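You operate a simulated robot arm through the tools that you are given. There is no shell and no other tool. Be economical: measure what you need, move in short steps, check, and stop when the job is done.

Carry out the task below with a simulated robot arm. There is one attempt and no reset: what you move stays moved.

JOB
Take the gauge block with the largest size on its label from the parts table top and leave it on the top of the cream block. Take the bracket that says "QU6" from the parts table top and leave it on the cabinet side shelf. Take the white block and put it on the top of the steel rack. Put the clamp from the parts table top on the top of the cream block. Fetch the stone block and set it on the top of the steel rack. Put one of the job cards from the parts table top on the bed cover. Any order will do. Set down upright: white block.
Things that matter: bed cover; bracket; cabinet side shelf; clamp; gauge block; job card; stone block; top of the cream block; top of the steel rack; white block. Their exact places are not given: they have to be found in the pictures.

The check looks at the end state, three seconds after you hand in, the way a careful person would. Anything else that was tipped, shoved, dropped, spilled or broken makes it a failure. Lids that push on must go on centred and level and be pressed home; caps that screw on are set level and turned clockwise until they are tight.

ROBOT AND FRAMES
A 6-joint arm with a fingered hand on a trunk, on a base that drives. Base frame: it is fixed to the floor where the robot stands at the start and does not move with it; the origin is under the middle of the robot, x ahead of it, y to its left, z up; the surface under the hand at the start is at about z = 760. Readings come in mm, rad, newtons and seconds.
With the tool pointing down near the work surface it reaches from about 340 to 800 mm from the robot's upright axis, wherever it stands. Its first joint turns from -2.007 to 2.007 rad. Places, roughly: bed cover (17x15x2 cm) [-2100, 1700, 1000]; bracket [750, 250, 750]; cabinet side shelf (18x30 cm) [-960, 520, 960]; clamp [500, -750, 750]; gauge block [500, 0, 750]; job card [500, -1000, 750]; stone block (7x4x3 cm) [900, -700, 800]; top of the cream block [1500, 1100, 900]; top of the steel rack [-2100, 2400, 1000]; white block (9x6x8 cm) [700, -600, 800]. Payload 4 kg.
The TCP is the grasp point between the finger pads, 26 mm short of the fingertips. In the tool frame z runs along the fingers and y along their closing line. The gripper opens to 164 mm. The gripper's body begins 73 mm behind the TCP. The gripper is a hand of 5 fingers: y runs from the thumb to the fingers, the wrist lies at [0, 0, -239] in the tool frame, and closing takes about 1.5 s.
Orientation is that of the tool frame in the base frame, as a unit quaternion [x, y, z, w]. With the fingers straight down and closing along the base's y, the tool's x points along the base's -x, its y along +y and its z along -z.

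CONTROLS
- The arm moves only by the tool play_rows. Its argument "rows" is a list of rows, each an object of numbers (a shift or turn left out is 0, a gripper value left out holds the last): "tx", "ty", "tz": the shift along the tool's x, y, z in mm; "rx", "ry", "rz": the turn, a rotation vector about the tool's x, y, z in rad. In form: [{"tx": .., "ty": .., "tz": .., "rx": .., "ry": .., "rz": ..}, ...]. A call has 1 to 10 rows; each row is the pose to reach, as a shift and turn from the pose commanded when the call began, along the tool's axes at that moment. "claw" is the closure, from 0 (fully open) to 1 (shut), set as the call begins (left out, the last holds). A row lasts 0.2 s, in which the tool goes at most 50 mm and 0.15 rad; a call with a longer step from one row to the next is refused whole, and so is a gripper value outside its range. A pose out of reach is approached as far as the arm can. The call stops where the force on the tool passes 40 N (or 10 N more than at its start, if that is more) or the arm is blocked; 0.2 s more then pass. Each finger travels about 45 mm/s and halts on what it meets, pressing with about 25 N; the grip force reading is that of the motor and also rises with nothing between the fingers. The clock runs only during rows and for 0.2 s after the last one: add rows that repeat a pose to give the fingers time. It gives the time, the measured TCP pose, the force on the tool (base axes), the opening and the grip force at its end, in the units of the frame above (readings bear some noise), with the torque about the TCP (base axes, N m) and any sound that the robot's microphone picked up.
- Cameras (640 x 400 px; columns grow to the right, rows downward): "scene" is now at [-24.2, 226.9, 1625.6]; the picture's right is [0.76, -0.65, -0.00], its down [-0.61, -0.71, -0.36] and it looks along [0.24, 0.28, -0.93] (base axes); focal length 214 px, centre (320, 200). "wrist" rides on the gripper at [51, -70, -94] in the tool frame; the picture's right is [0.81, 0.59, 0.00], its down [-0.43, 0.60, -0.68] and it looks along [-0.40, 0.55, 0.74] (tool axes); focal length 270 px, centre (320, 200).
- get_image(camera): a new picture of that camera. No time passes.
- raise_lower(by): slides the trunk up (or, below 0, down) by that many mm; the arm and the scene camera ride with it, the base frame stays. It gives what a move gives, with no picture.
- steer(legs): drives the robot by 1 to 6 legs, each [ahead, left, turn to the left] in mm, mm and rad, along the robot's own axes; the way and the turn of a leg run together, so that a leg with both is an arc; at most 1500 mm and 3.142 rad a leg. The arm and the cameras ride along, it lands a little off, and it stops where it bumps. It gives what a move gives.
- set_fingers(finger1, finger2, finger3, finger4, thumb_bend): sets how far each is bent, from 0 (flat) to 1 (curled in); at 0.3 the hand is open as for a grip, at 0.7 the pads meet at the TCP. One left out holds its place. A second passes; each finger stops where it meets its share of the squeeze, and holds until it gets a number again. A gripper value or a shape takes the hand back. It gives what a move gives, with no picture; readings hold the bend of each and the force on the fingers (four entries, about 0 where the hand has none), thumb and palm.
- hand_shape(shape): the hand has 5 fingers and takes this shape, open, in about a second: jaw (thumb against the fingers, like two jaws); tri (thumb and two fingers); tip (a fingertip pinch); poke (one finger out to press); point (the index stretched); flat (the hand flat); cup (the hand cupped); fist (a fist). The gripper value then closes the fingers along that shape, each until it touches; the sizes above hold for jaw. It gives what a move gives, with no picture.
- head_to(pan, tilt): turns the head with the scene camera to pan (to the left, within 2.705 rad either way) and tilt (down, from -0.506 to 1.204), counted from straight ahead of the robot. It gives what a move gives.
- probe_pixels(camera, pixels): for up to 12 pixels [column, row] of the newest picture of that camera ("zoom" is the newest enlarged one), the place [x, y, z] in the base frame of the surface seen there, good to about 2 mm. No time passes.
- close_up(camera, box): a new picture of the part [left, top, right, bottom] of that camera's present view, enlarged. No time passes.
- close_job(): hands the job in; it is judged then, once.

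Go step by step. Measure first, check grasps and placings, and put right what went wrong. The budget is 124 turns and 118 pictures, counting those below and the enlarged ones. Unless the task says otherwise, let go and move clear before handing in, and close with one line.

The tools are called after "Request:" as name(argument=value, ...) on one line, values as JSON. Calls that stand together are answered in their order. play_rows: Moves the arm, as the interface text tells. Its arguments: {"type":"object","properties":{"rows":{"type":"array","items":{"type":"object","properties":{"tx":{"type":"number"},"ty":{"type":"number"},"tz":{"type":"number"},"rx":{"type":"number"},"ry":{"type":"number"},"rz":{"type":"number"}}}},"claw":{"type":"number"}},"required":["rows"]} The other tools are called the same way: raise_lower (by) slides the trunk up or down; hand_shape (shape) gives the hand a shape; set_fingers (finger1, finger2, finger3, finger4, thumb_bend) moves the fingers one by one; steer (legs) drives the base; head_to (pan, tilt) turns the head that bears the scene camera; get_image (camera) takes a picture; probe_pixels (camera, pixels) gives the place of the surface under pixels of a picture; close_up (camera, box) takes an enlarged picture of a part of a camera's view; close_job () hands the job in.

At the start:

```text
clock: 0.0
eef_pos: [540.6, -255.7, 1144.1]
tcp_rot: [0.0, 1.0, 0.0, 0.0]
force: [-0.5, 0.3, 0.5]
wrist_torque: [0.03, -0.01, 0.0]
width: 163.7
finger_force: 0.0
shape: jaw
bend: [0.3, 0.3, 0.3, 0.3, 0.3]
finger forces: [0.1, 0.0, 0.1, 0.0, 0.0, 0.1]
trunk travel left (down, up): [-700.0, 290.0]
robot x, y, heading: [-0.7, -2.8, 0.001]
head pan, tilt: [0.862, 1.201]
```

scene: 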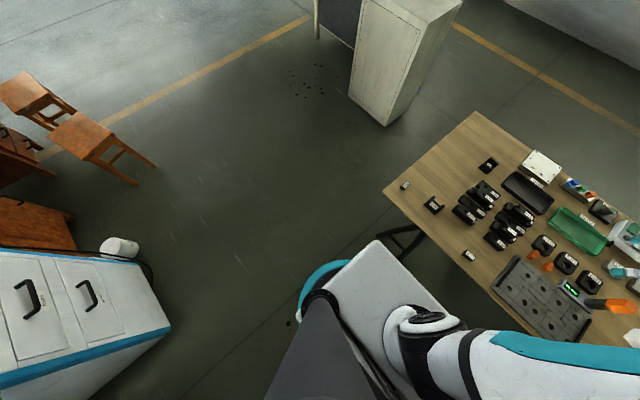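
wrist: 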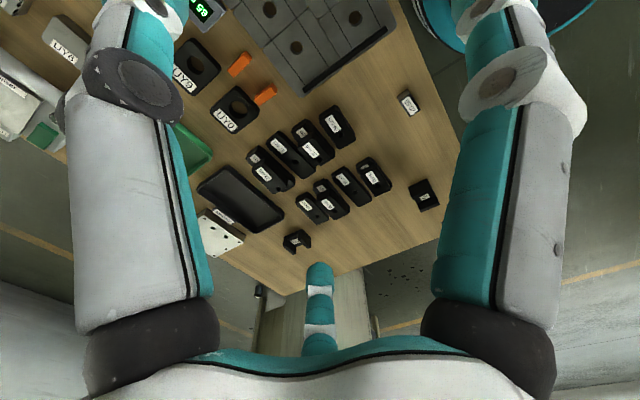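

The scene shows the table to the right with labelled blocks; I'll turn the head for a better look at the table.

Request:
head_to(pan=0.0, tilt=0.9)

Request:
get_image(camera="scene")

Request:
head_to(pan=-0.8, tilt=0.9)

Request:
get_image(camera="scene")

```text
clock: 1.2
eef_pos: [541.1, -254.7, 1144.4]
tcp_rot: [0.001, 1.0, 0.0, 0.0]
force: [0.3, 0.5, -0.4]
wrist_torque: [-0.02, 0.0, 0.02]
width: 163.8
finger_force: 0.0
shape: jaw
bend: [0.3, 0.3, 0.3, 0.3, 0.3]
finger forces: [0.1, 0.1, 0.1, 0.1, 0.0, 0.1]
trunk travel left (down, up): [-700.0, 290.0]
robot x, y, heading: [2.3, -1.2, -0.001]
head pan, tilt: [0.0, 0.901]
```

```text
115 pictures are left
```

scene: 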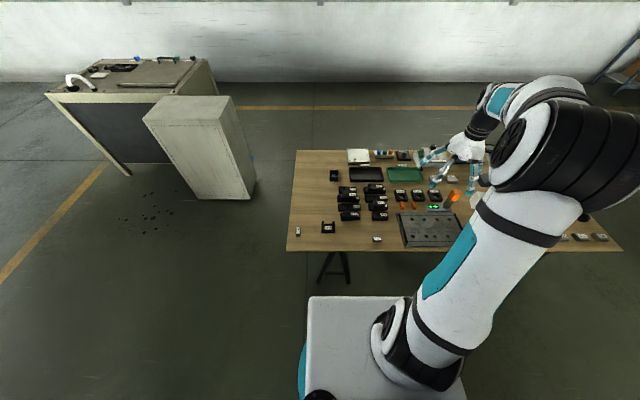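

```text
clock: 2.3
eef_pos: [541.3, -254.3, 1143.6]
tcp_rot: [0.0, 1.0, 0.0, 0.0]
force: [-0.2, 0.6, -0.1]
wrist_torque: [0.04, 0.01, 0.0]
width: 163.9
finger_force: 0.0
shape: jaw
bend: [0.3, 0.3, 0.3, 0.3, 0.3]
finger forces: [0.0, 0.0, 0.1, 0.0, 0.0, 0.1]
trunk travel left (down, up): [-700.0, 290.0]
robot x, y, heading: [-0.5, -0.3, -0.001]
head pan, tilt: [-0.799, 0.901]
```

```text
114 pictures are left
```

scene: 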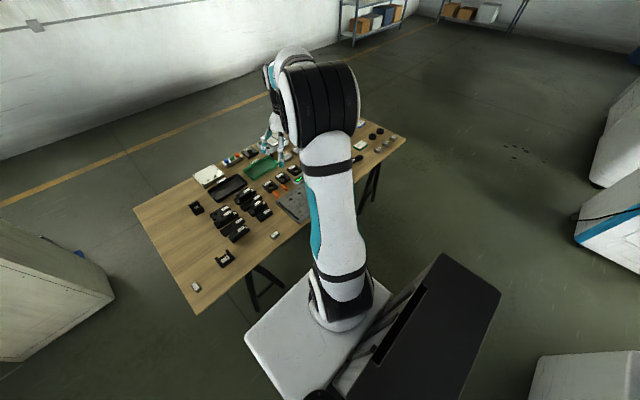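

The arm hides part of the table. I'll zoom in on the left part of the table from pan 0 with a steeper tilt.

Request:
head_to(pan=-0.2, tilt=0.9)

Request:
close_up(camera="scene", box=[320, 130, 480, 260])

Request:
close_up(camera="scene", box=[330, 110, 620, 290])

Request:
close_up(camera="wrist", box=[190, 80, 450, 260])

```text
clock: 3.3
eef_pos: [542.4, -254.8, 1143.8]
tcp_rot: [0.0, 1.0, 0.0, 0.0]
force: [-0.4, -0.4, 0.1]
wrist_torque: [0.0, -0.01, 0.01]
width: 164.0
finger_force: 0.0
shape: jaw
bend: [0.3, 0.3, 0.3, 0.3, 0.3]
finger forces: [0.1, 0.1, 0.1, 0.0, 0.0, 0.0]
trunk travel left (down, up): [-700.0, 290.0]
robot x, y, heading: [2.0, -0.1, 0.001]
head pan, tilt: [-0.201, 0.901]
```

```text
3.08 times, centred on (400, 195) of scene
```

zoom: 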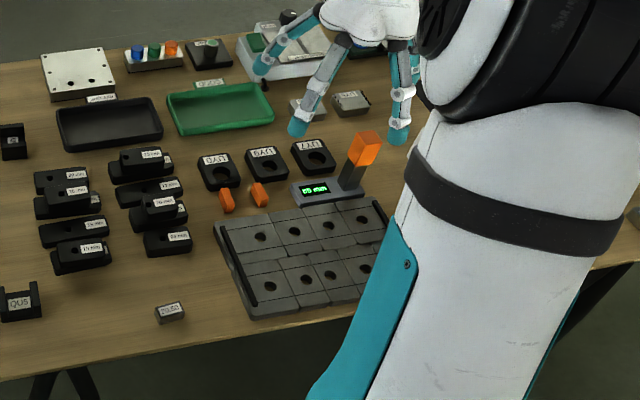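

```text
2.21 times, centred on (475, 200) of scene
```

zoom: 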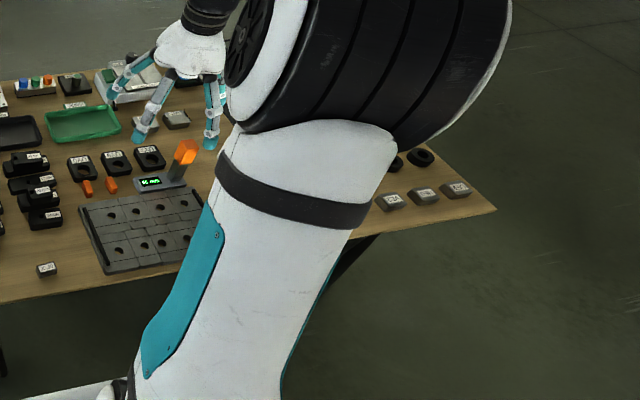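

```text
2.22 times, centred on (320, 170) of wrist
```

zoom: 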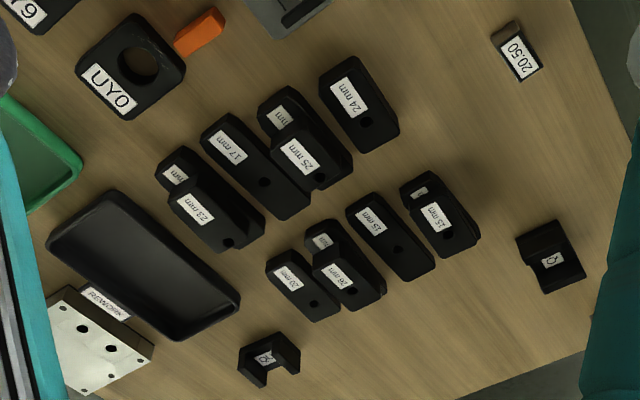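

The three grey items right of the arm and the table's right half are hidden. I'll drive sideways to the right to look at them.

Request:
steer(legs=[[0, -700, 0]])

Request:
get_image(camera="scene")

Request:
get_image(camera="wrist")

```text
clock: 7.1
eef_pos: [536.2, -947.0, 1143.8]
tcp_rot: [0.003, 1.0, 0.001, -0.001]
force: [0.4, -0.1, -0.1]
wrist_torque: [0.01, -0.02, 0.04]
width: 163.9
finger_force: 0.0
shape: jaw
bend: [0.3, 0.3, 0.3, 0.3, 0.3]
finger forces: [0.1, 0.0, 0.1, 0.0, 0.0, 0.1]
trunk travel left (down, up): [-700.0, 290.0]
robot x, y, heading: [-2.3, -687.9, -0.01]
head pan, tilt: [-0.201, 0.901]
```

```text
110 pictures are left
```

scene: 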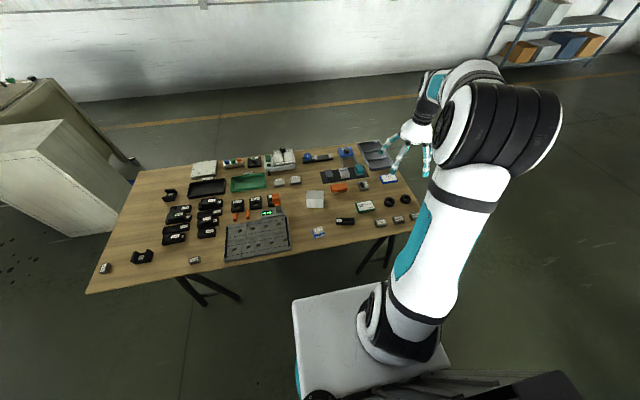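

```text
109 pictures are left
```

wrist: 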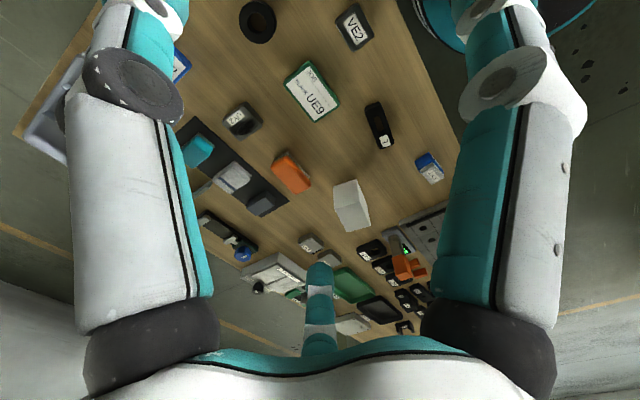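

Now most of the table is in view. I'll enlarge it in parts.

Request:
close_up(camera="scene", box=[80, 150, 240, 300])

Request:
close_up(camera="scene", box=[220, 140, 320, 240])

Request:
close_up(camera="scene", box=[310, 140, 430, 240])

Request:
close_up(camera="wrist", box=[190, 0, 450, 240])

```text
2.67 times, centred on (160, 225) of scene
```

zoom: 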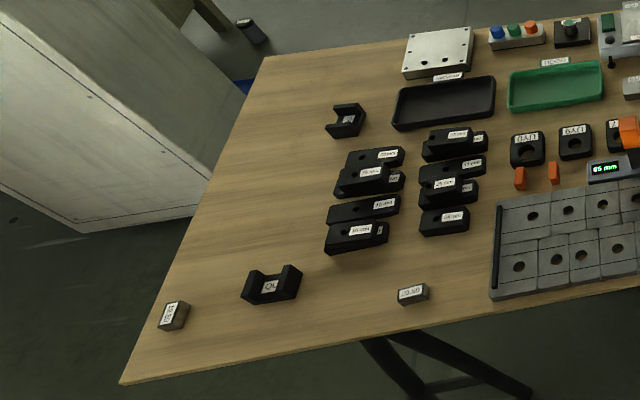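

```text
4.00 times, centred on (270, 190) of scene
```

zoom: 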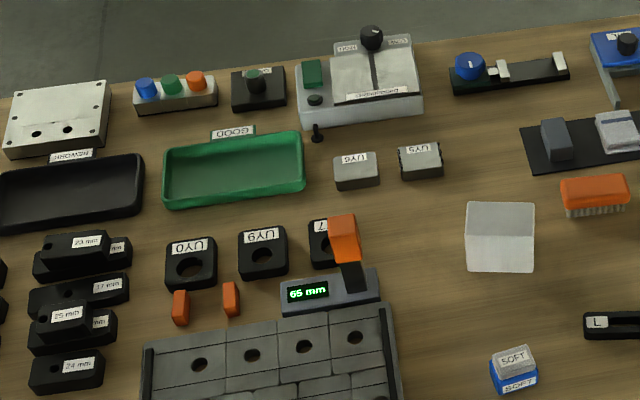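

```text
4.00 times, centred on (370, 190) of scene
```

zoom: 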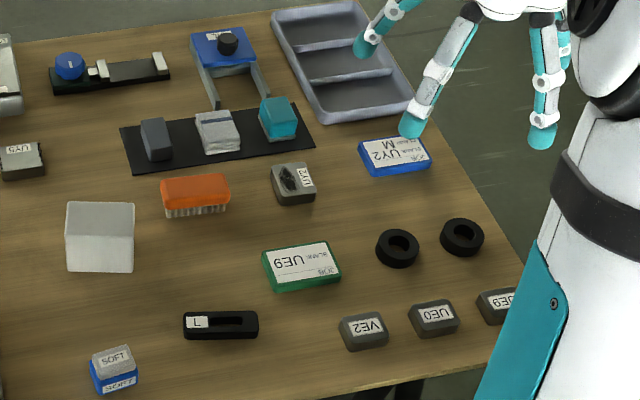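

```text
1.67 times, centred on (320, 120) of wrist
```

zoom: 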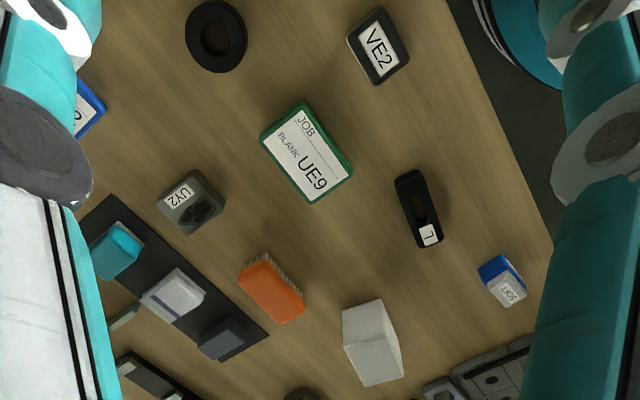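

Candidates found. I'll probe their places from the scene picture.

Request:
get_image(camera="scene")

Request:
probe_pixels(camera="scene", pixels=[[105, 268], [194, 260], [143, 258], [169, 195], [316, 192], [345, 221], [329, 173], [346, 172], [359, 168], [365, 206], [389, 178], [300, 179]])

Request:
close_up(camera="scene", box=[88, 240, 138, 280])

Request:
close_up(camera="scene", box=[125, 240, 205, 280])

Request:
close_up(camera="scene", box=[154, 180, 194, 210])

Request:
close_up(camera="scene", box=[315, 155, 375, 195])

```text
104 pictures are left
```

scene: 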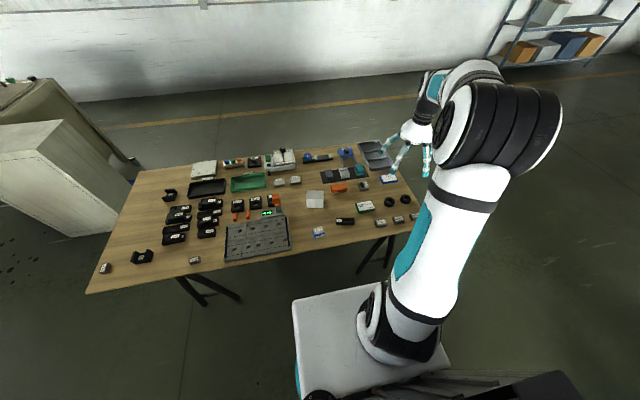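

```text
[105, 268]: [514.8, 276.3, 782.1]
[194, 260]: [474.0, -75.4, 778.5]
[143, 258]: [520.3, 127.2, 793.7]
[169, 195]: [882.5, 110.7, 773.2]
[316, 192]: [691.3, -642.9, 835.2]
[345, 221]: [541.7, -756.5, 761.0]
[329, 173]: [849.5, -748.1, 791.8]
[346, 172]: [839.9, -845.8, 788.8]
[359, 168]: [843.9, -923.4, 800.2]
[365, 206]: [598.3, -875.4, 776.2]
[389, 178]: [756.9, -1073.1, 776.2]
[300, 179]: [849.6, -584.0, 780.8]
```

```text
10.00 times, centred on (113, 260) of scene
```

zoom: 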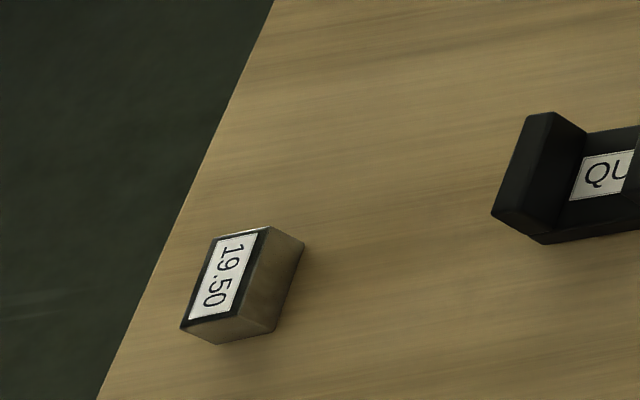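

```text
8.00 times, centred on (165, 260) of scene
```

zoom: 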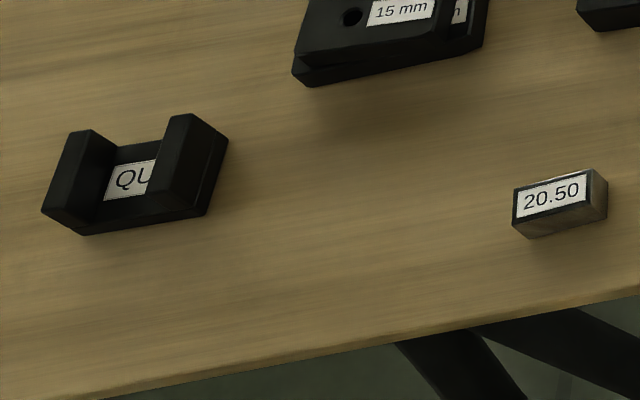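

```text
13.33 times, centred on (174, 195) of scene
```

zoom: 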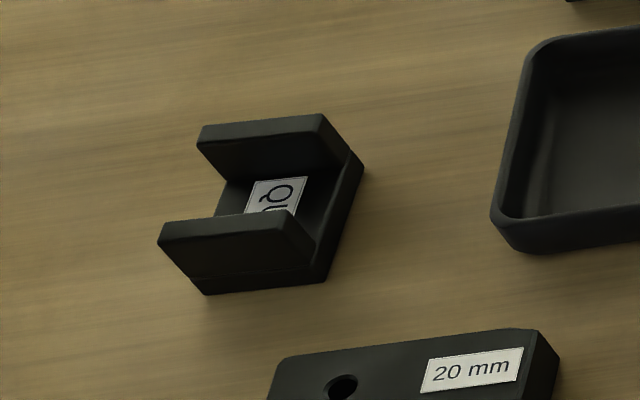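

```text
10.00 times, centred on (345, 175) of scene
```

zoom: 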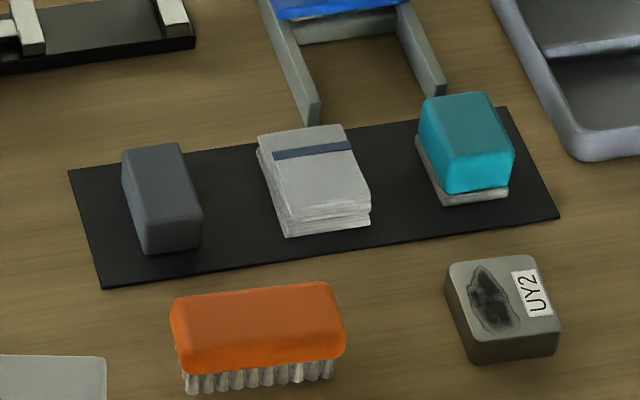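

Stone is the grey bar on the black mat, white block near (691,-643), clamp "L" near (542,-757). I'll measure the white block and stone corners in zoom.

Request:
close_up(camera="scene", box=[290, 175, 350, 215])

Request:
probe_pixels(camera="zoom", pixels=[[175, 155], [345, 155], [185, 220], [340, 220], [260, 185], [260, 300], [100, 200], [440, 200]])

```text
10.00 times, centred on (320, 195) of scene
```

zoom: 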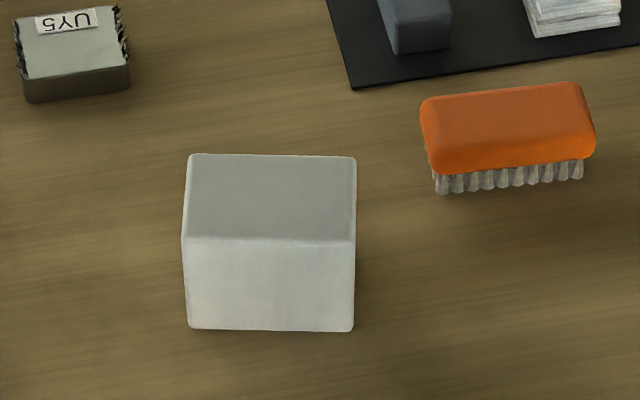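

```text
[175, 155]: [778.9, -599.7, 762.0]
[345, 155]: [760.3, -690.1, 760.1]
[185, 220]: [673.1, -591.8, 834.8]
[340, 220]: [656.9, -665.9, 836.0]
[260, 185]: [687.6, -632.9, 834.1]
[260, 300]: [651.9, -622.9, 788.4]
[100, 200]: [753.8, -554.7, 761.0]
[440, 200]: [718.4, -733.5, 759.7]
```

Probe the top corners just inside the edges for the block's yaw.

Request:
probe_pixels(camera="zoom", pixels=[[192, 230], [348, 234], [196, 162], [350, 164], [192, 260], [348, 260], [196, 320], [346, 322]])

```text
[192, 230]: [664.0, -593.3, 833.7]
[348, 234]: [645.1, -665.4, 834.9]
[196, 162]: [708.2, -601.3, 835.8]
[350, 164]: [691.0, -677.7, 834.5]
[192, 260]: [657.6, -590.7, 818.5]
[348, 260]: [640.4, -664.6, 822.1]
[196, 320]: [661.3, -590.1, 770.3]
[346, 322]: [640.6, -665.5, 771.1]
```

The block is about 80x57 with centre ~(675,-633), yaw ~-0.22. I'll go above it with the fingers closing along its long side.

Request:
play_rows(rows=[{"tx": -20, "ty": 45, "rz": 0.03}, {"tx": -40, "ty": 90, "rz": 0.06}, {"tx": -60, "ty": 135, "rz": 0.09}, {"tx": -80, "ty": 180, "rz": 0.12}, {"tx": -100, "ty": 225, "rz": 0.15}, {"tx": -120, "ty": 270, "rz": 0.18}, {"tx": -137, "ty": 315, "rz": 0.216}, {"tx": -137, "ty": 315, "tz": 50, "rz": 0.216}, {"tx": -137, "ty": 315, "tz": 100, "rz": 0.216}, {"tx": -137, "ty": 315, "tz": 150, "rz": 0.216}], claw=0.1)

Request:
get_image(camera="wrist")

Request:
get_image(camera="scene")

```text
clock: 9.3
eef_pos: [676.3, -632.9, 993.8]
tcp_rot: [0.112, 0.994, 0.0, 0.0]
force: [0.2, 0.3, 0.4]
wrist_torque: [0.0, 0.0, -0.03]
width: 148.1
finger_force: 0.0
shape: jaw
bend: [0.26, 0.26, 0.26, 0.26, 0.34]
finger forces: [0.0, 0.1, 0.0, 0.1, 0.0, 0.0]
trunk travel left (down, up): [-700.0, 290.0]
robot x, y, heading: [0.1, -687.2, -0.004]
head pan, tilt: [-0.201, 0.901]
```

```text
98 pictures are left
```

wrist: 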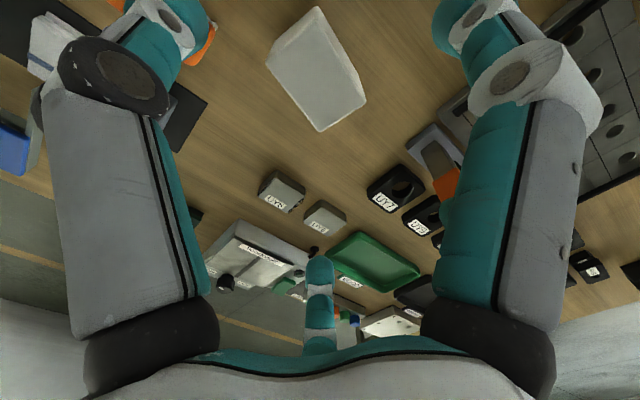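

```text
97 pictures are left
```

scene: 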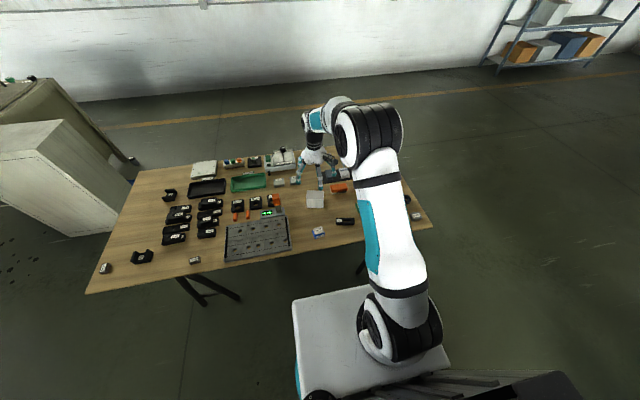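

Position above the block is good; descend to z≈800 and close.

Request:
play_rows(rows=[{"tz": 50}, {"tz": 100}, {"tz": 130}, {"tz": 160}, {"tz": 180}, {"tz": 194}])

Request:
get_image(camera="wrist")

Request:
close_up(camera="scene", box=[270, 140, 390, 240])

```text
clock: 10.7
eef_pos: [675.7, -631.9, 800.0]
tcp_rot: [0.111, 0.994, 0.0, 0.0]
force: [-0.4, 0.7, -0.6]
wrist_torque: [0.01, -0.01, 0.01]
width: 148.0
finger_force: 0.1
shape: jaw
bend: [0.26, 0.26, 0.26, 0.26, 0.34]
finger forces: [0.1, 0.0, 0.0, 0.0, 0.1, 0.0]
trunk travel left (down, up): [-700.0, 290.0]
robot x, y, heading: [-4.0, -689.3, -0.009]
head pan, tilt: [-0.201, 0.901]
```

```text
96 pictures are left
```

wrist: 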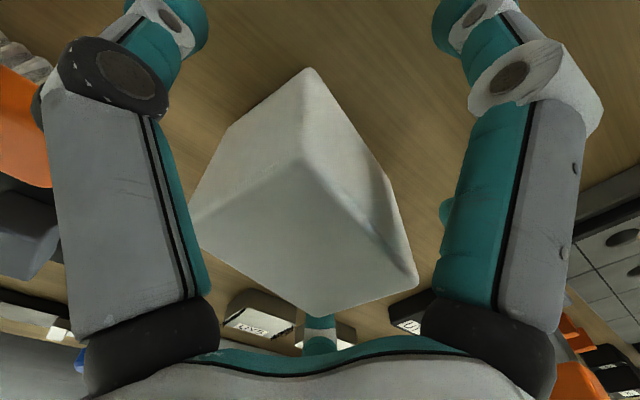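

```text
4.00 times, centred on (330, 190) of scene
```

zoom: 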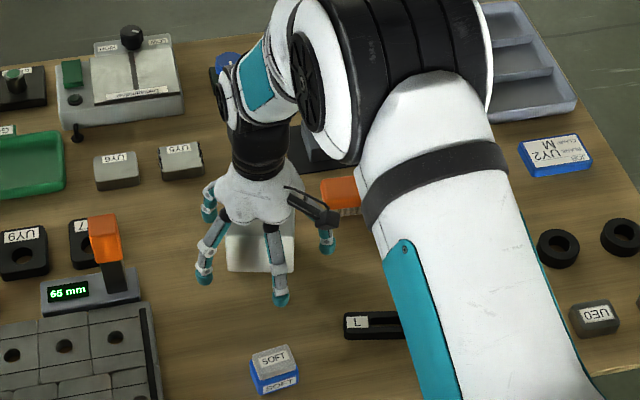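

Block lies between thumb and fingers. Close.

Request:
play_rows(rows=[{}, {}, {}, {}, {}, {}, {}, {}, {}, {}], claw=0.8)

Request:
play_rows(rows=[{"tz": -30}, {"tz": -70}, {"tz": -110}, {"tz": -150}, {"tz": -200}])

Request:
get_image(camera="wrist")

```text
clock: 12.9
eef_pos: [675.9, -631.0, 800.9]
tcp_rot: [0.111, 0.994, 0.001, 0.0]
force: [-0.2, -1.3, -0.4]
wrist_torque: [-0.06, 0.01, 0.01]
width: 72.8
finger_force: 25.1
shape: jaw
bend: [0.49, 0.42, 0.34, 0.44, 0.7]
finger forces: [22.5, 14.8, 22.8, 25.3, 22.9, 0.1]
trunk travel left (down, up): [-700.0, 290.0]
robot x, y, heading: [1.0, -686.7, -0.01]
head pan, tilt: [-0.201, 0.901]
```

```text
clock: 14.1
eef_pos: [673.7, -635.2, 1001.9]
tcp_rot: [0.111, 0.994, 0.0, -0.001]
force: [0.1, -0.3, -3.7]
wrist_torque: [0.03, -0.01, -0.01]
width: 72.9
finger_force: 25.0
shape: jaw
bend: [0.49, 0.42, 0.34, 0.44, 0.7]
finger forces: [22.7, 14.9, 23.0, 25.3, 22.7, 0.0]
trunk travel left (down, up): [-700.0, 290.0]
robot x, y, heading: [1.6, -688.8, -0.007]
head pan, tilt: [-0.201, 0.901]
```

```text
94 pictures are left
```

wrist: 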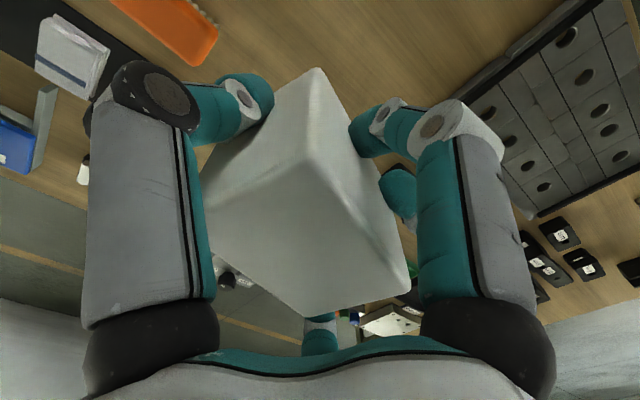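

Held (3.5 N weight). Raise and look round toward the destinations before driving.

Request:
play_rows(rows=[{"tz": -50}, {"tz": -100}, {"tz": -150}, {"tz": -200}])

Request:
head_to(pan=2.3, tilt=0.5)

Request:
get_image(camera="scene")

Request:
probe_pixels(camera="scene", pixels=[[100, 100], [320, 100], [540, 100], [100, 200], [320, 200], [540, 200], [100, 300], [320, 300], [540, 300]])

Request:
head_to(pan=1.3, tilt=0.5)

Request:
get_image(camera="scene")

Request:
head_to(pan=-2.5, tilt=0.6)

Request:
get_image(camera="scene")

```text
clock: 15.1
eef_pos: [674.8, -635.6, 1196.5]
tcp_rot: [0.11, 0.994, 0.001, 0.004]
force: [-0.2, 0.0, -3.5]
wrist_torque: [0.03, -0.02, 0.02]
width: 72.9
finger_force: 25.1
shape: jaw
bend: [0.49, 0.42, 0.34, 0.44, 0.7]
finger forces: [22.6, 14.8, 22.8, 25.4, 22.6, 0.1]
out of reach, approached as far as the arm can: row 4
trunk travel left (down, up): [-700.0, 290.0]
robot x, y, heading: [-2.3, -688.9, -0.007]
head pan, tilt: [-0.201, 0.901]
```

```text
clock: 17.4
eef_pos: [675.2, -633.9, 1193.2]
tcp_rot: [0.111, 0.994, 0.001, 0.004]
force: [-0.6, 0.0, -3.3]
wrist_torque: [-0.04, 0.01, -0.01]
width: 72.9
finger_force: 25.0
shape: jaw
bend: [0.49, 0.42, 0.34, 0.44, 0.7]
finger forces: [22.6, 14.7, 22.8, 25.3, 22.7, 0.0]
trunk travel left (down, up): [-700.0, 290.0]
robot x, y, heading: [-2.1, -686.9, -0.007]
head pan, tilt: [2.3, 0.499]
```

```text
93 pictures are left
```

scene: 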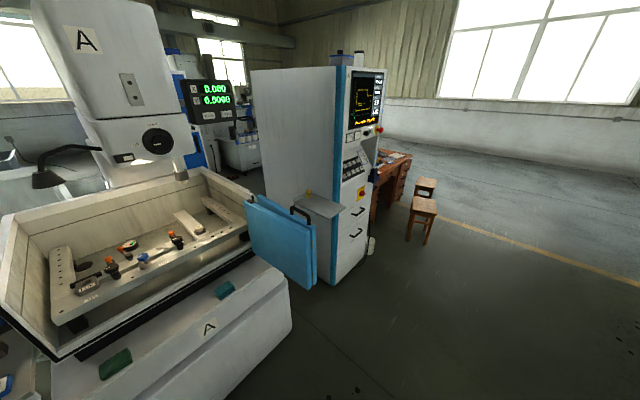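

```text
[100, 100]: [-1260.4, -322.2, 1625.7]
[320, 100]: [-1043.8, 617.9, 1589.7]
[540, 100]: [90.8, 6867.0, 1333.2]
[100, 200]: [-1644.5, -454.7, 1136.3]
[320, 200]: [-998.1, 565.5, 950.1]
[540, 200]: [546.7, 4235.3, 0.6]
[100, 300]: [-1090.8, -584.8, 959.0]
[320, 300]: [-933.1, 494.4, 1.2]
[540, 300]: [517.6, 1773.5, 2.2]
```

```text
clock: 18.6
eef_pos: [674.8, -634.6, 1194.3]
tcp_rot: [0.112, 0.994, 0.0, 0.003]
force: [0.1, -0.2, -3.0]
wrist_torque: [-0.01, -0.01, -0.03]
width: 72.6
finger_force: 25.7
shape: jaw
bend: [0.49, 0.42, 0.34, 0.44, 0.7]
finger forces: [22.6, 14.7, 22.9, 25.3, 22.7, 0.1]
trunk travel left (down, up): [-700.0, 290.0]
robot x, y, heading: [-4.0, -687.8, -0.004]
head pan, tilt: [1.3, 0.499]
```

```text
92 pictures are left
```

scene: 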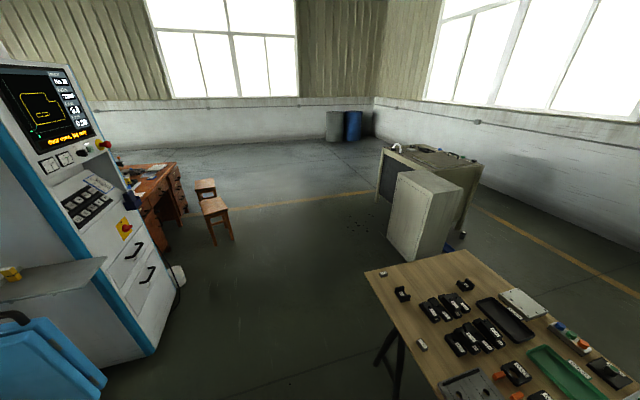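

```text
clock: 21.8
eef_pos: [674.0, -634.3, 1194.3]
tcp_rot: [0.111, 0.994, 0.0, 0.004]
force: [0.8, -0.4, -2.5]
wrist_torque: [-0.01, 0.0, -0.02]
width: 72.7
finger_force: 25.1
shape: jaw
bend: [0.49, 0.42, 0.34, 0.44, 0.7]
finger forces: [22.6, 14.7, 22.8, 25.4, 22.8, 0.0]
trunk travel left (down, up): [-700.0, 290.0]
robot x, y, heading: [0.2, -687.1, -0.011]
head pan, tilt: [-2.499, 0.6]
```

```text
91 pictures are left
```

scene: 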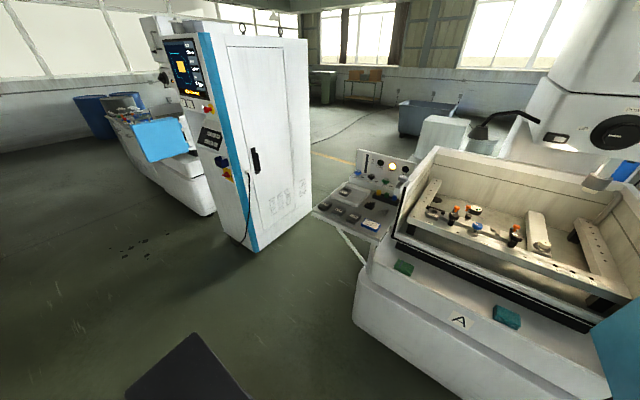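

Machine A lies behind, the control cabinet with its side shelf near (-1000,565,950). I'll strafe left along the table at carrying height to open floor, then look toward the rack.

Request:
steer(legs=[[0, 1500, 0], [0, 200, 0]])

Request:
head_to(pan=2.2, tilt=0.4)

Request:
get_image(camera="scene")

Request:
probe_pixels(camera="scene", pixels=[[100, 200], [200, 200], [320, 200], [400, 200], [480, 200], [560, 200], [100, 280], [200, 280], [320, 280], [400, 280], [480, 280], [560, 280]])

```text
clock: 30.4
eef_pos: [709.7, 1063.4, 1194.2]
tcp_rot: [0.125, 0.992, 0.0, 0.003]
force: [0.5, 0.7, -3.6]
wrist_torque: [-0.03, 0.01, 0.02]
width: 72.7
finger_force: 25.1
shape: jaw
bend: [0.49, 0.42, 0.34, 0.44, 0.7]
finger forces: [22.5, 14.7, 22.8, 25.3, 22.7, 0.1]
trunk travel left (down, up): [-700.0, 290.0]
robot x, y, heading: [33.3, 1031.6, -0.035]
head pan, tilt: [-2.499, 0.6]
```

```text
clock: 34.2
eef_pos: [710.8, 1063.6, 1195.6]
tcp_rot: [0.125, 0.992, 0.001, 0.004]
force: [0.2, 0.1, -3.1]
wrist_torque: [0.01, 0.03, -0.01]
width: 72.9
finger_force: 24.4
shape: jaw
bend: [0.49, 0.42, 0.34, 0.44, 0.7]
finger forces: [22.6, 14.7, 22.9, 25.4, 22.7, 0.1]
trunk travel left (down, up): [-700.0, 290.0]
robot x, y, heading: [27.8, 1027.5, -0.032]
head pan, tilt: [2.201, 0.4]
```

```text
90 pictures are left
```

scene: 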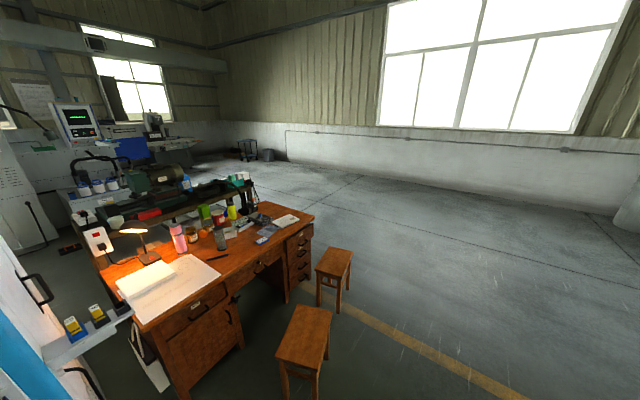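

```text
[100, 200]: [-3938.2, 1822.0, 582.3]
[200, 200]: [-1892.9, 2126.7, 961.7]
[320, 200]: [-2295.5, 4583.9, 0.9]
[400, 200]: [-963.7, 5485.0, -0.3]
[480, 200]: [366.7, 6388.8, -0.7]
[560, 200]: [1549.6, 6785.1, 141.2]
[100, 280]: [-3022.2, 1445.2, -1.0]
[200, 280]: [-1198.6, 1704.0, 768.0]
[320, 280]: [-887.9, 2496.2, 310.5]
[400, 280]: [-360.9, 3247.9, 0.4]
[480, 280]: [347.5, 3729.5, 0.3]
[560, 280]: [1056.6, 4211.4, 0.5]
```

The region behind the desk holds the targets (around pixels (160,180)). Enlarge.

Request:
close_up(camera="scene", box=[30, 80, 330, 270])

Request:
probe_pixels(camera="zoom", pixels=[[220, 250], [300, 240], [400, 245], [455, 210], [340, 205], [250, 205], [150, 240], [320, 265], [430, 230], [480, 300], [545, 295], [270, 130]])

```text
2.11 times, centred on (180, 175) of scene
```

zoom: 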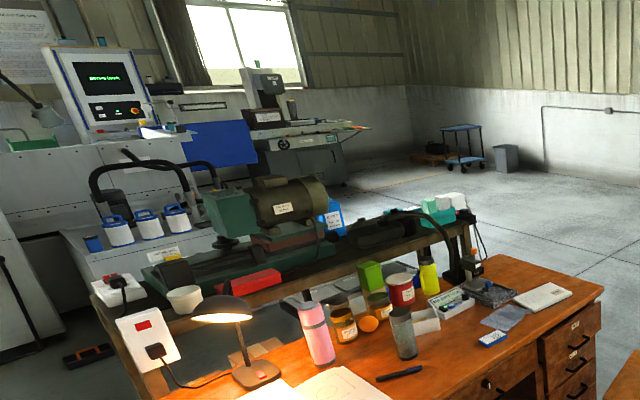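

```text
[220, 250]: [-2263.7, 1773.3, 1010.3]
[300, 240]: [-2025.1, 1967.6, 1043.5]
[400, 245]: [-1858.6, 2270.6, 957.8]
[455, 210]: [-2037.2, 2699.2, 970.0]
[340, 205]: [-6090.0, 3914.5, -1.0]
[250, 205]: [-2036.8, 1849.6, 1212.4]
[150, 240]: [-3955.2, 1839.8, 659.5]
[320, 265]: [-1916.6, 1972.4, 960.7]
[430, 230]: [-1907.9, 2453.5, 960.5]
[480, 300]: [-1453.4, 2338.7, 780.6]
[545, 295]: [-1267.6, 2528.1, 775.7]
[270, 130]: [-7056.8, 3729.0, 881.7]
```

Targets are on the bench behind the desk; the free way is round the +y side. Turn to face +y, drive ahead, then turn to -x and look.

Request:
steer(legs=[[0, 0, 1.6], [1500, 0, 0], [700, 0, 0], [0, 0, 1.57]])

Request:
head_to(pan=0.5, tilt=0.4)

Request:
get_image(camera="scene")

Request:
close_up(camera="scene", box=[250, 100, 410, 220])

```text
clock: 52.6
eef_pos: [-689.9, 3131.1, 1195.1]
tcp_rot: [0.995, -0.098, -0.004, 0.0]
force: [-0.1, -0.5, -3.9]
wrist_torque: [0.02, -0.01, 0.02]
width: 71.8
finger_force: 25.3
shape: jaw
bend: [0.5, 0.42, 0.34, 0.44, 0.7]
finger forces: [21.8, 13.6, 21.7, 25.2, 22.1, 0.0]
trunk travel left (down, up): [-700.0, 290.0]
robot x, y, heading: [-10.5, 3200.7, -3.126]
head pan, tilt: [2.201, 0.4]
```

```text
clock: 54.4
eef_pos: [-688.7, 3131.5, 1195.7]
tcp_rot: [0.995, -0.097, -0.003, 0.0]
force: [0.0, -0.2, -3.3]
wrist_torque: [0.01, -0.01, -0.03]
width: 71.6
finger_force: 25.1
shape: jaw
bend: [0.5, 0.42, 0.34, 0.44, 0.7]
finger forces: [21.9, 13.7, 21.7, 25.2, 22.1, 0.0]
trunk travel left (down, up): [-700.0, 290.0]
robot x, y, heading: [-11.5, 3200.6, -3.126]
head pan, tilt: [0.499, 0.4]
```

```text
88 pictures are left
```

scene: 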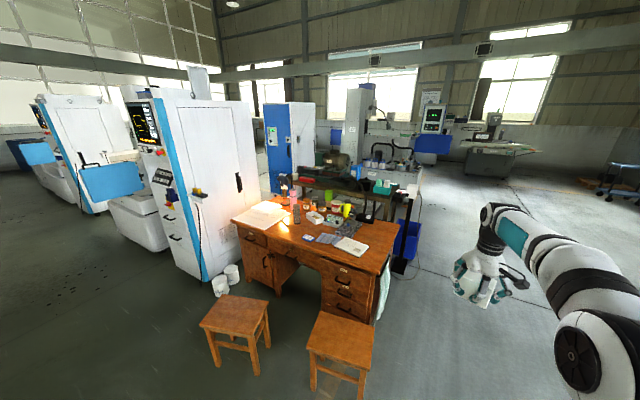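

```text
3.33 times, centred on (330, 160) of scene
```

zoom: 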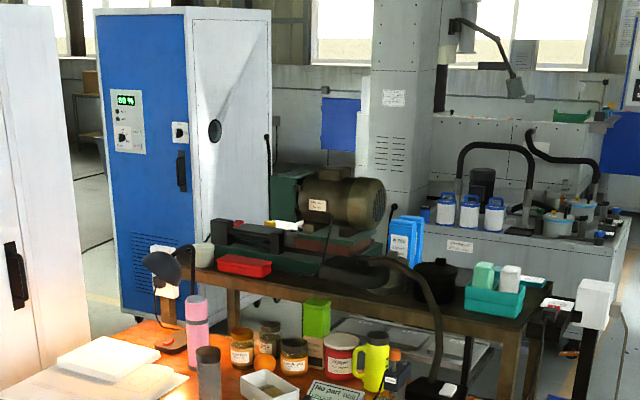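

Closer is needed; first probe the bench's right end so I don't bump.

Request:
probe_pixels(camera="zoom", pixels=[[595, 295], [500, 300], [435, 280], [580, 370], [500, 325], [405, 235], [290, 250], [245, 262], [465, 245], [330, 280], [480, 240], [600, 200]])

Request:
close_up(camera="scene", box=[320, 150, 440, 280])

```text
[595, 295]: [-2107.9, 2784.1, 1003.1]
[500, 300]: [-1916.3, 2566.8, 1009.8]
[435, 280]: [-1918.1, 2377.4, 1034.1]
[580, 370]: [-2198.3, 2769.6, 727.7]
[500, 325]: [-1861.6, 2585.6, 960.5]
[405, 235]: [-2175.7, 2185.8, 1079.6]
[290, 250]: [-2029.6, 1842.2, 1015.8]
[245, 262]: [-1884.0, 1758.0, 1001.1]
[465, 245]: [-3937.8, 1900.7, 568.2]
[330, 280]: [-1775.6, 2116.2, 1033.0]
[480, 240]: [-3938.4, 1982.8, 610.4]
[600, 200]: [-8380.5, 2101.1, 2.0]
```

```text
3.08 times, centred on (380, 215) of scene
```

zoom: 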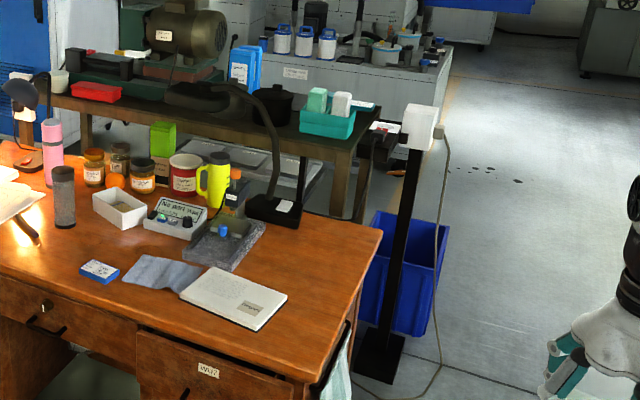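

I'll drive along -x past the pole with some clearance, to the free aisle behind the bench.

Request:
steer(legs=[[300, -250, 0], [1500, 0, 0]])

Request:
head_to(pan=0.9, tilt=0.6)

Request:
get_image(camera="scene")

Request:
probe_pixels(camera="scene", pixels=[[240, 200], [320, 200], [400, 200], [480, 200], [560, 200], [240, 280], [320, 280], [400, 280], [480, 280], [320, 140], [400, 140], [480, 140]])

```text
clock: 64.2
eef_pos: [-2592.6, 3355.7, 1193.9]
tcp_rot: [0.994, -0.106, -0.004, 0.0]
force: [0.8, -0.3, -3.4]
wrist_torque: [0.0, -0.04, 0.01]
width: 71.7
finger_force: 24.8
shape: jaw
bend: [0.5, 0.42, 0.34, 0.44, 0.7]
finger forces: [21.9, 13.7, 21.7, 25.2, 22.1, 0.0]
trunk travel left (down, up): [-700.0, 290.0]
robot x, y, heading: [-1913.5, 3414.8, -3.138]
head pan, tilt: [0.499, 0.4]
```

```text
clock: 65.1
eef_pos: [-2591.1, 3356.4, 1194.4]
tcp_rot: [0.994, -0.107, -0.003, 0.001]
force: [0.3, 0.4, -3.4]
wrist_torque: [0.05, -0.01, -0.01]
width: 71.6
finger_force: 24.9
shape: jaw
bend: [0.5, 0.42, 0.34, 0.44, 0.7]
finger forces: [21.9, 13.8, 21.8, 25.2, 22.1, 0.0]
trunk travel left (down, up): [-700.0, 290.0]
robot x, y, heading: [-1917.0, 3411.7, -3.139]
head pan, tilt: [0.901, 0.6]
```

```text
85 pictures are left
```

scene: 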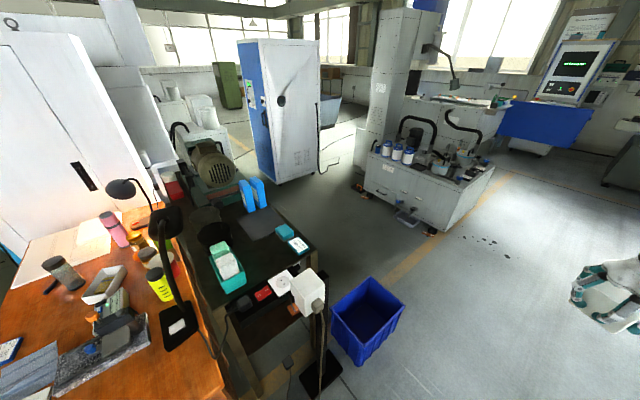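

```text
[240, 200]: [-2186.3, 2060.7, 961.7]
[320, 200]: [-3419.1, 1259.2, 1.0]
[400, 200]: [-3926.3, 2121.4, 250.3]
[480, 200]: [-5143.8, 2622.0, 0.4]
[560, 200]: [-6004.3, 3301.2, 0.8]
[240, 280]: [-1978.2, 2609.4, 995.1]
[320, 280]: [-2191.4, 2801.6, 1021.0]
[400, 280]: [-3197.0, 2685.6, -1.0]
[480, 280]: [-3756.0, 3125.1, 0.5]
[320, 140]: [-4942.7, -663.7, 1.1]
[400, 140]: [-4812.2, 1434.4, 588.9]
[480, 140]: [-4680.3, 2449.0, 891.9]
```

Zoom at the bench top.

Request:
close_up(camera="scene", box=[160, 130, 340, 310])

Request:
probe_pixels(camera="zoom", pixels=[[390, 290], [435, 285], [350, 310], [450, 330], [500, 360], [260, 390], [520, 310], [180, 210], [240, 120], [315, 210], [430, 310], [420, 420]])

```text
2.22 times, centred on (250, 220) of scene
```

zoom: 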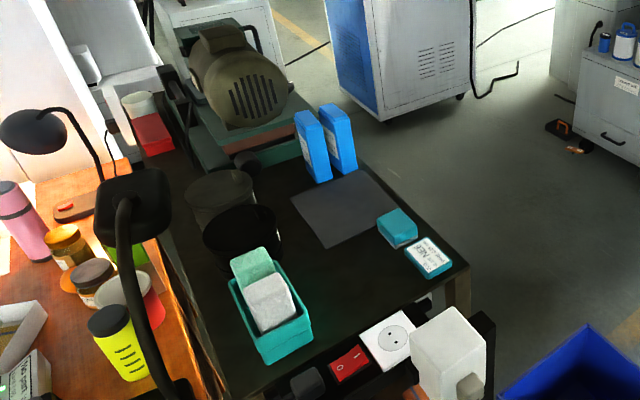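

```text
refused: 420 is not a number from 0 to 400
```

Request:
probe_pixels(camera="zoom", pixels=[[295, 200], [360, 172], [400, 215], [325, 245], [350, 205], [430, 260], [460, 265], [400, 230], [235, 235], [320, 300], [330, 150], [390, 300]])

```text
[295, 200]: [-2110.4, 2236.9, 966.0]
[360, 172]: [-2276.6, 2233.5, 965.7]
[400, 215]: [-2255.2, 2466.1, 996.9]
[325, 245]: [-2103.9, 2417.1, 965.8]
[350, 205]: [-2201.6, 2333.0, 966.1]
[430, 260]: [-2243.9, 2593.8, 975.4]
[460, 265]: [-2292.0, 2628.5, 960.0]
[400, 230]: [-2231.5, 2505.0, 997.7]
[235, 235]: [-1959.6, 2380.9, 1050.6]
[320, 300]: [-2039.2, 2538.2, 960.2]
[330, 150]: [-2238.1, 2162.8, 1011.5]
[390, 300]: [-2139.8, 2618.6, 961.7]
```

The rack top is the dark bench at z≈960 with free room beside the grey mat. Check the blue bin's extent and raise the trunk before driving into the aisle.

Request:
raise_lower(by=150)

Request:
get_image(camera="scene")

Request:
probe_pixels(camera="scene", pixels=[[331, 290], [360, 268], [395, 300], [352, 340], [300, 290], [295, 245], [430, 200], [390, 190], [375, 185], [300, 170], [450, 330], [480, 185]])

```text
clock: 66.9
eef_pos: [-2591.0, 3355.5, 1344.6]
tcp_rot: [0.994, -0.106, -0.004, 0.0]
force: [0.4, 0.4, -4.2]
wrist_torque: [0.02, -0.01, 0.02]
width: 71.6
finger_force: 24.3
shape: jaw
bend: [0.5, 0.42, 0.34, 0.44, 0.7]
finger forces: [21.9, 13.7, 21.7, 25.2, 22.1, 0.0]
trunk travel left (down, up): [-850.0, 140.0]
robot x, y, heading: [-1914.1, 3410.9, -3.138]
head pan, tilt: [0.901, 0.6]
```

```text
83 pictures are left
```

scene: 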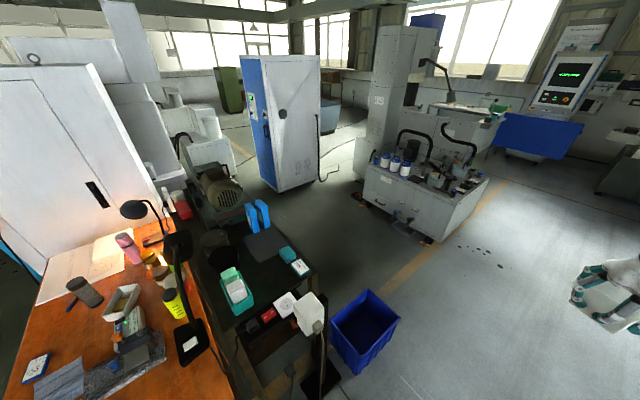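

```text
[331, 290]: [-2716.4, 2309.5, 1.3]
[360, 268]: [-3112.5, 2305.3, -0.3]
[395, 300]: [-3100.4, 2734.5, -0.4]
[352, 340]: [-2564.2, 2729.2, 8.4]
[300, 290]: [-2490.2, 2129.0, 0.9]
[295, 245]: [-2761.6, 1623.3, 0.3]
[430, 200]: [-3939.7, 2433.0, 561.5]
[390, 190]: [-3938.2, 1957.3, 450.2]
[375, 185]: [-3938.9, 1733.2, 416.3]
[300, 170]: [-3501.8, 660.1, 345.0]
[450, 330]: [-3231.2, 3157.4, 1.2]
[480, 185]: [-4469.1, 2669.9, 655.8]
```

Request:
close_up(camera="scene", box=[300, 260, 420, 390])

Request:
probe_pixels(camera="zoom", pixels=[[98, 200], [200, 95], [300, 175], [195, 340], [185, 300], [290, 200], [110, 180], [215, 110]])

```text
3.08 times, centred on (360, 325) of scene
```

zoom: 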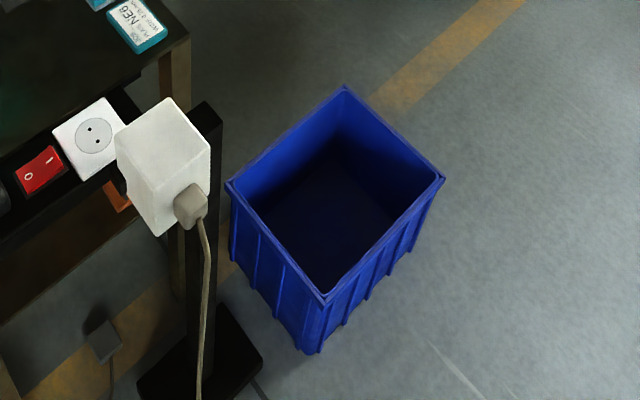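

```text
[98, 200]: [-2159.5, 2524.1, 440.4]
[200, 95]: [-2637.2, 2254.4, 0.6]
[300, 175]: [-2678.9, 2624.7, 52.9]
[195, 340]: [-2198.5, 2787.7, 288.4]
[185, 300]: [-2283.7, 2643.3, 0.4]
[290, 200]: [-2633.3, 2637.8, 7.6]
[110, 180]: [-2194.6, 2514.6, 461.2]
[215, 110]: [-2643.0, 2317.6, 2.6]
```

Request:
probe_pixels(camera="zoom", pixels=[[232, 184], [344, 90], [440, 176], [325, 297], [345, 98], [432, 178], [324, 285], [242, 188]])

```text
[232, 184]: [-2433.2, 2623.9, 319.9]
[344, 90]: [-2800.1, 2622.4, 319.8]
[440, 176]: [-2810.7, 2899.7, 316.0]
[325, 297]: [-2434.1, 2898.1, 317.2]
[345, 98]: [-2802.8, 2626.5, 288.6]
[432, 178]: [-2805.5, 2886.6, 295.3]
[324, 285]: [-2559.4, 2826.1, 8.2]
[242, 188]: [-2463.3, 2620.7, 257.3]
```

Bin spans x -2810..-2433, y 2622..2900. I'll face -y, strafe to x≈-3350, go down the aisle, face the bench, then close in.

Request:
steer(legs=[[0, 0, 1.57], [0, -1430, 0], [950, 0, 0], [0, 0, 1.57], [0, -270, 0], [480, 0, 0]])

Request:
head_to(pan=0.2, tilt=0.9)

Request:
get_image(camera="scene")

```text
clock: 90.5
eef_pos: [-2213.3, 2312.5, 1343.9]
tcp_rot: [0.079, 0.997, 0.0, 0.003]
force: [-0.2, 0.4, -3.7]
wrist_torque: [0.0, 0.05, 0.0]
width: 70.8
finger_force: 25.4
shape: jaw
bend: [0.5, 0.43, 0.34, 0.44, 0.7]
finger forces: [21.2, 13.0, 21.7, 25.2, 21.7, 0.0]
trunk travel left (down, up): [-850.0, 140.0]
robot x, y, heading: [-2886.7, 2214.7, 0.062]
head pan, tilt: [0.901, 0.6]
```

```text
clock: 91.6
eef_pos: [-2213.5, 2311.5, 1343.8]
tcp_rot: [0.078, 0.997, 0.001, 0.004]
force: [0.3, -0.3, -3.9]
wrist_torque: [0.01, 0.06, 0.04]
width: 70.8
finger_force: 25.4
shape: jaw
bend: [0.5, 0.43, 0.34, 0.44, 0.7]
finger forces: [21.2, 13.1, 21.7, 25.1, 21.8, 0.0]
trunk travel left (down, up): [-850.0, 140.0]
robot x, y, heading: [-2884.3, 2212.9, 0.056]
head pan, tilt: [0.201, 0.901]
```

```text
81 pictures are left
```

scene: 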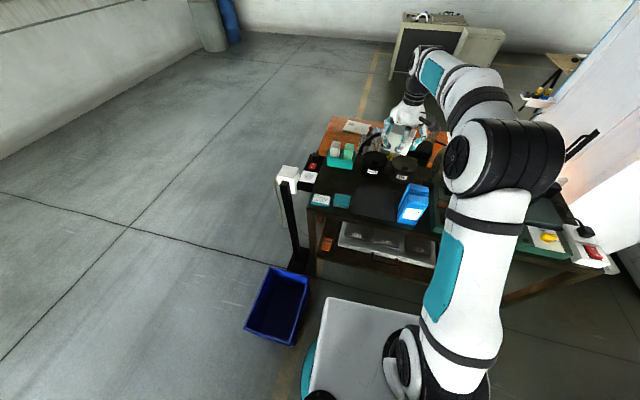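

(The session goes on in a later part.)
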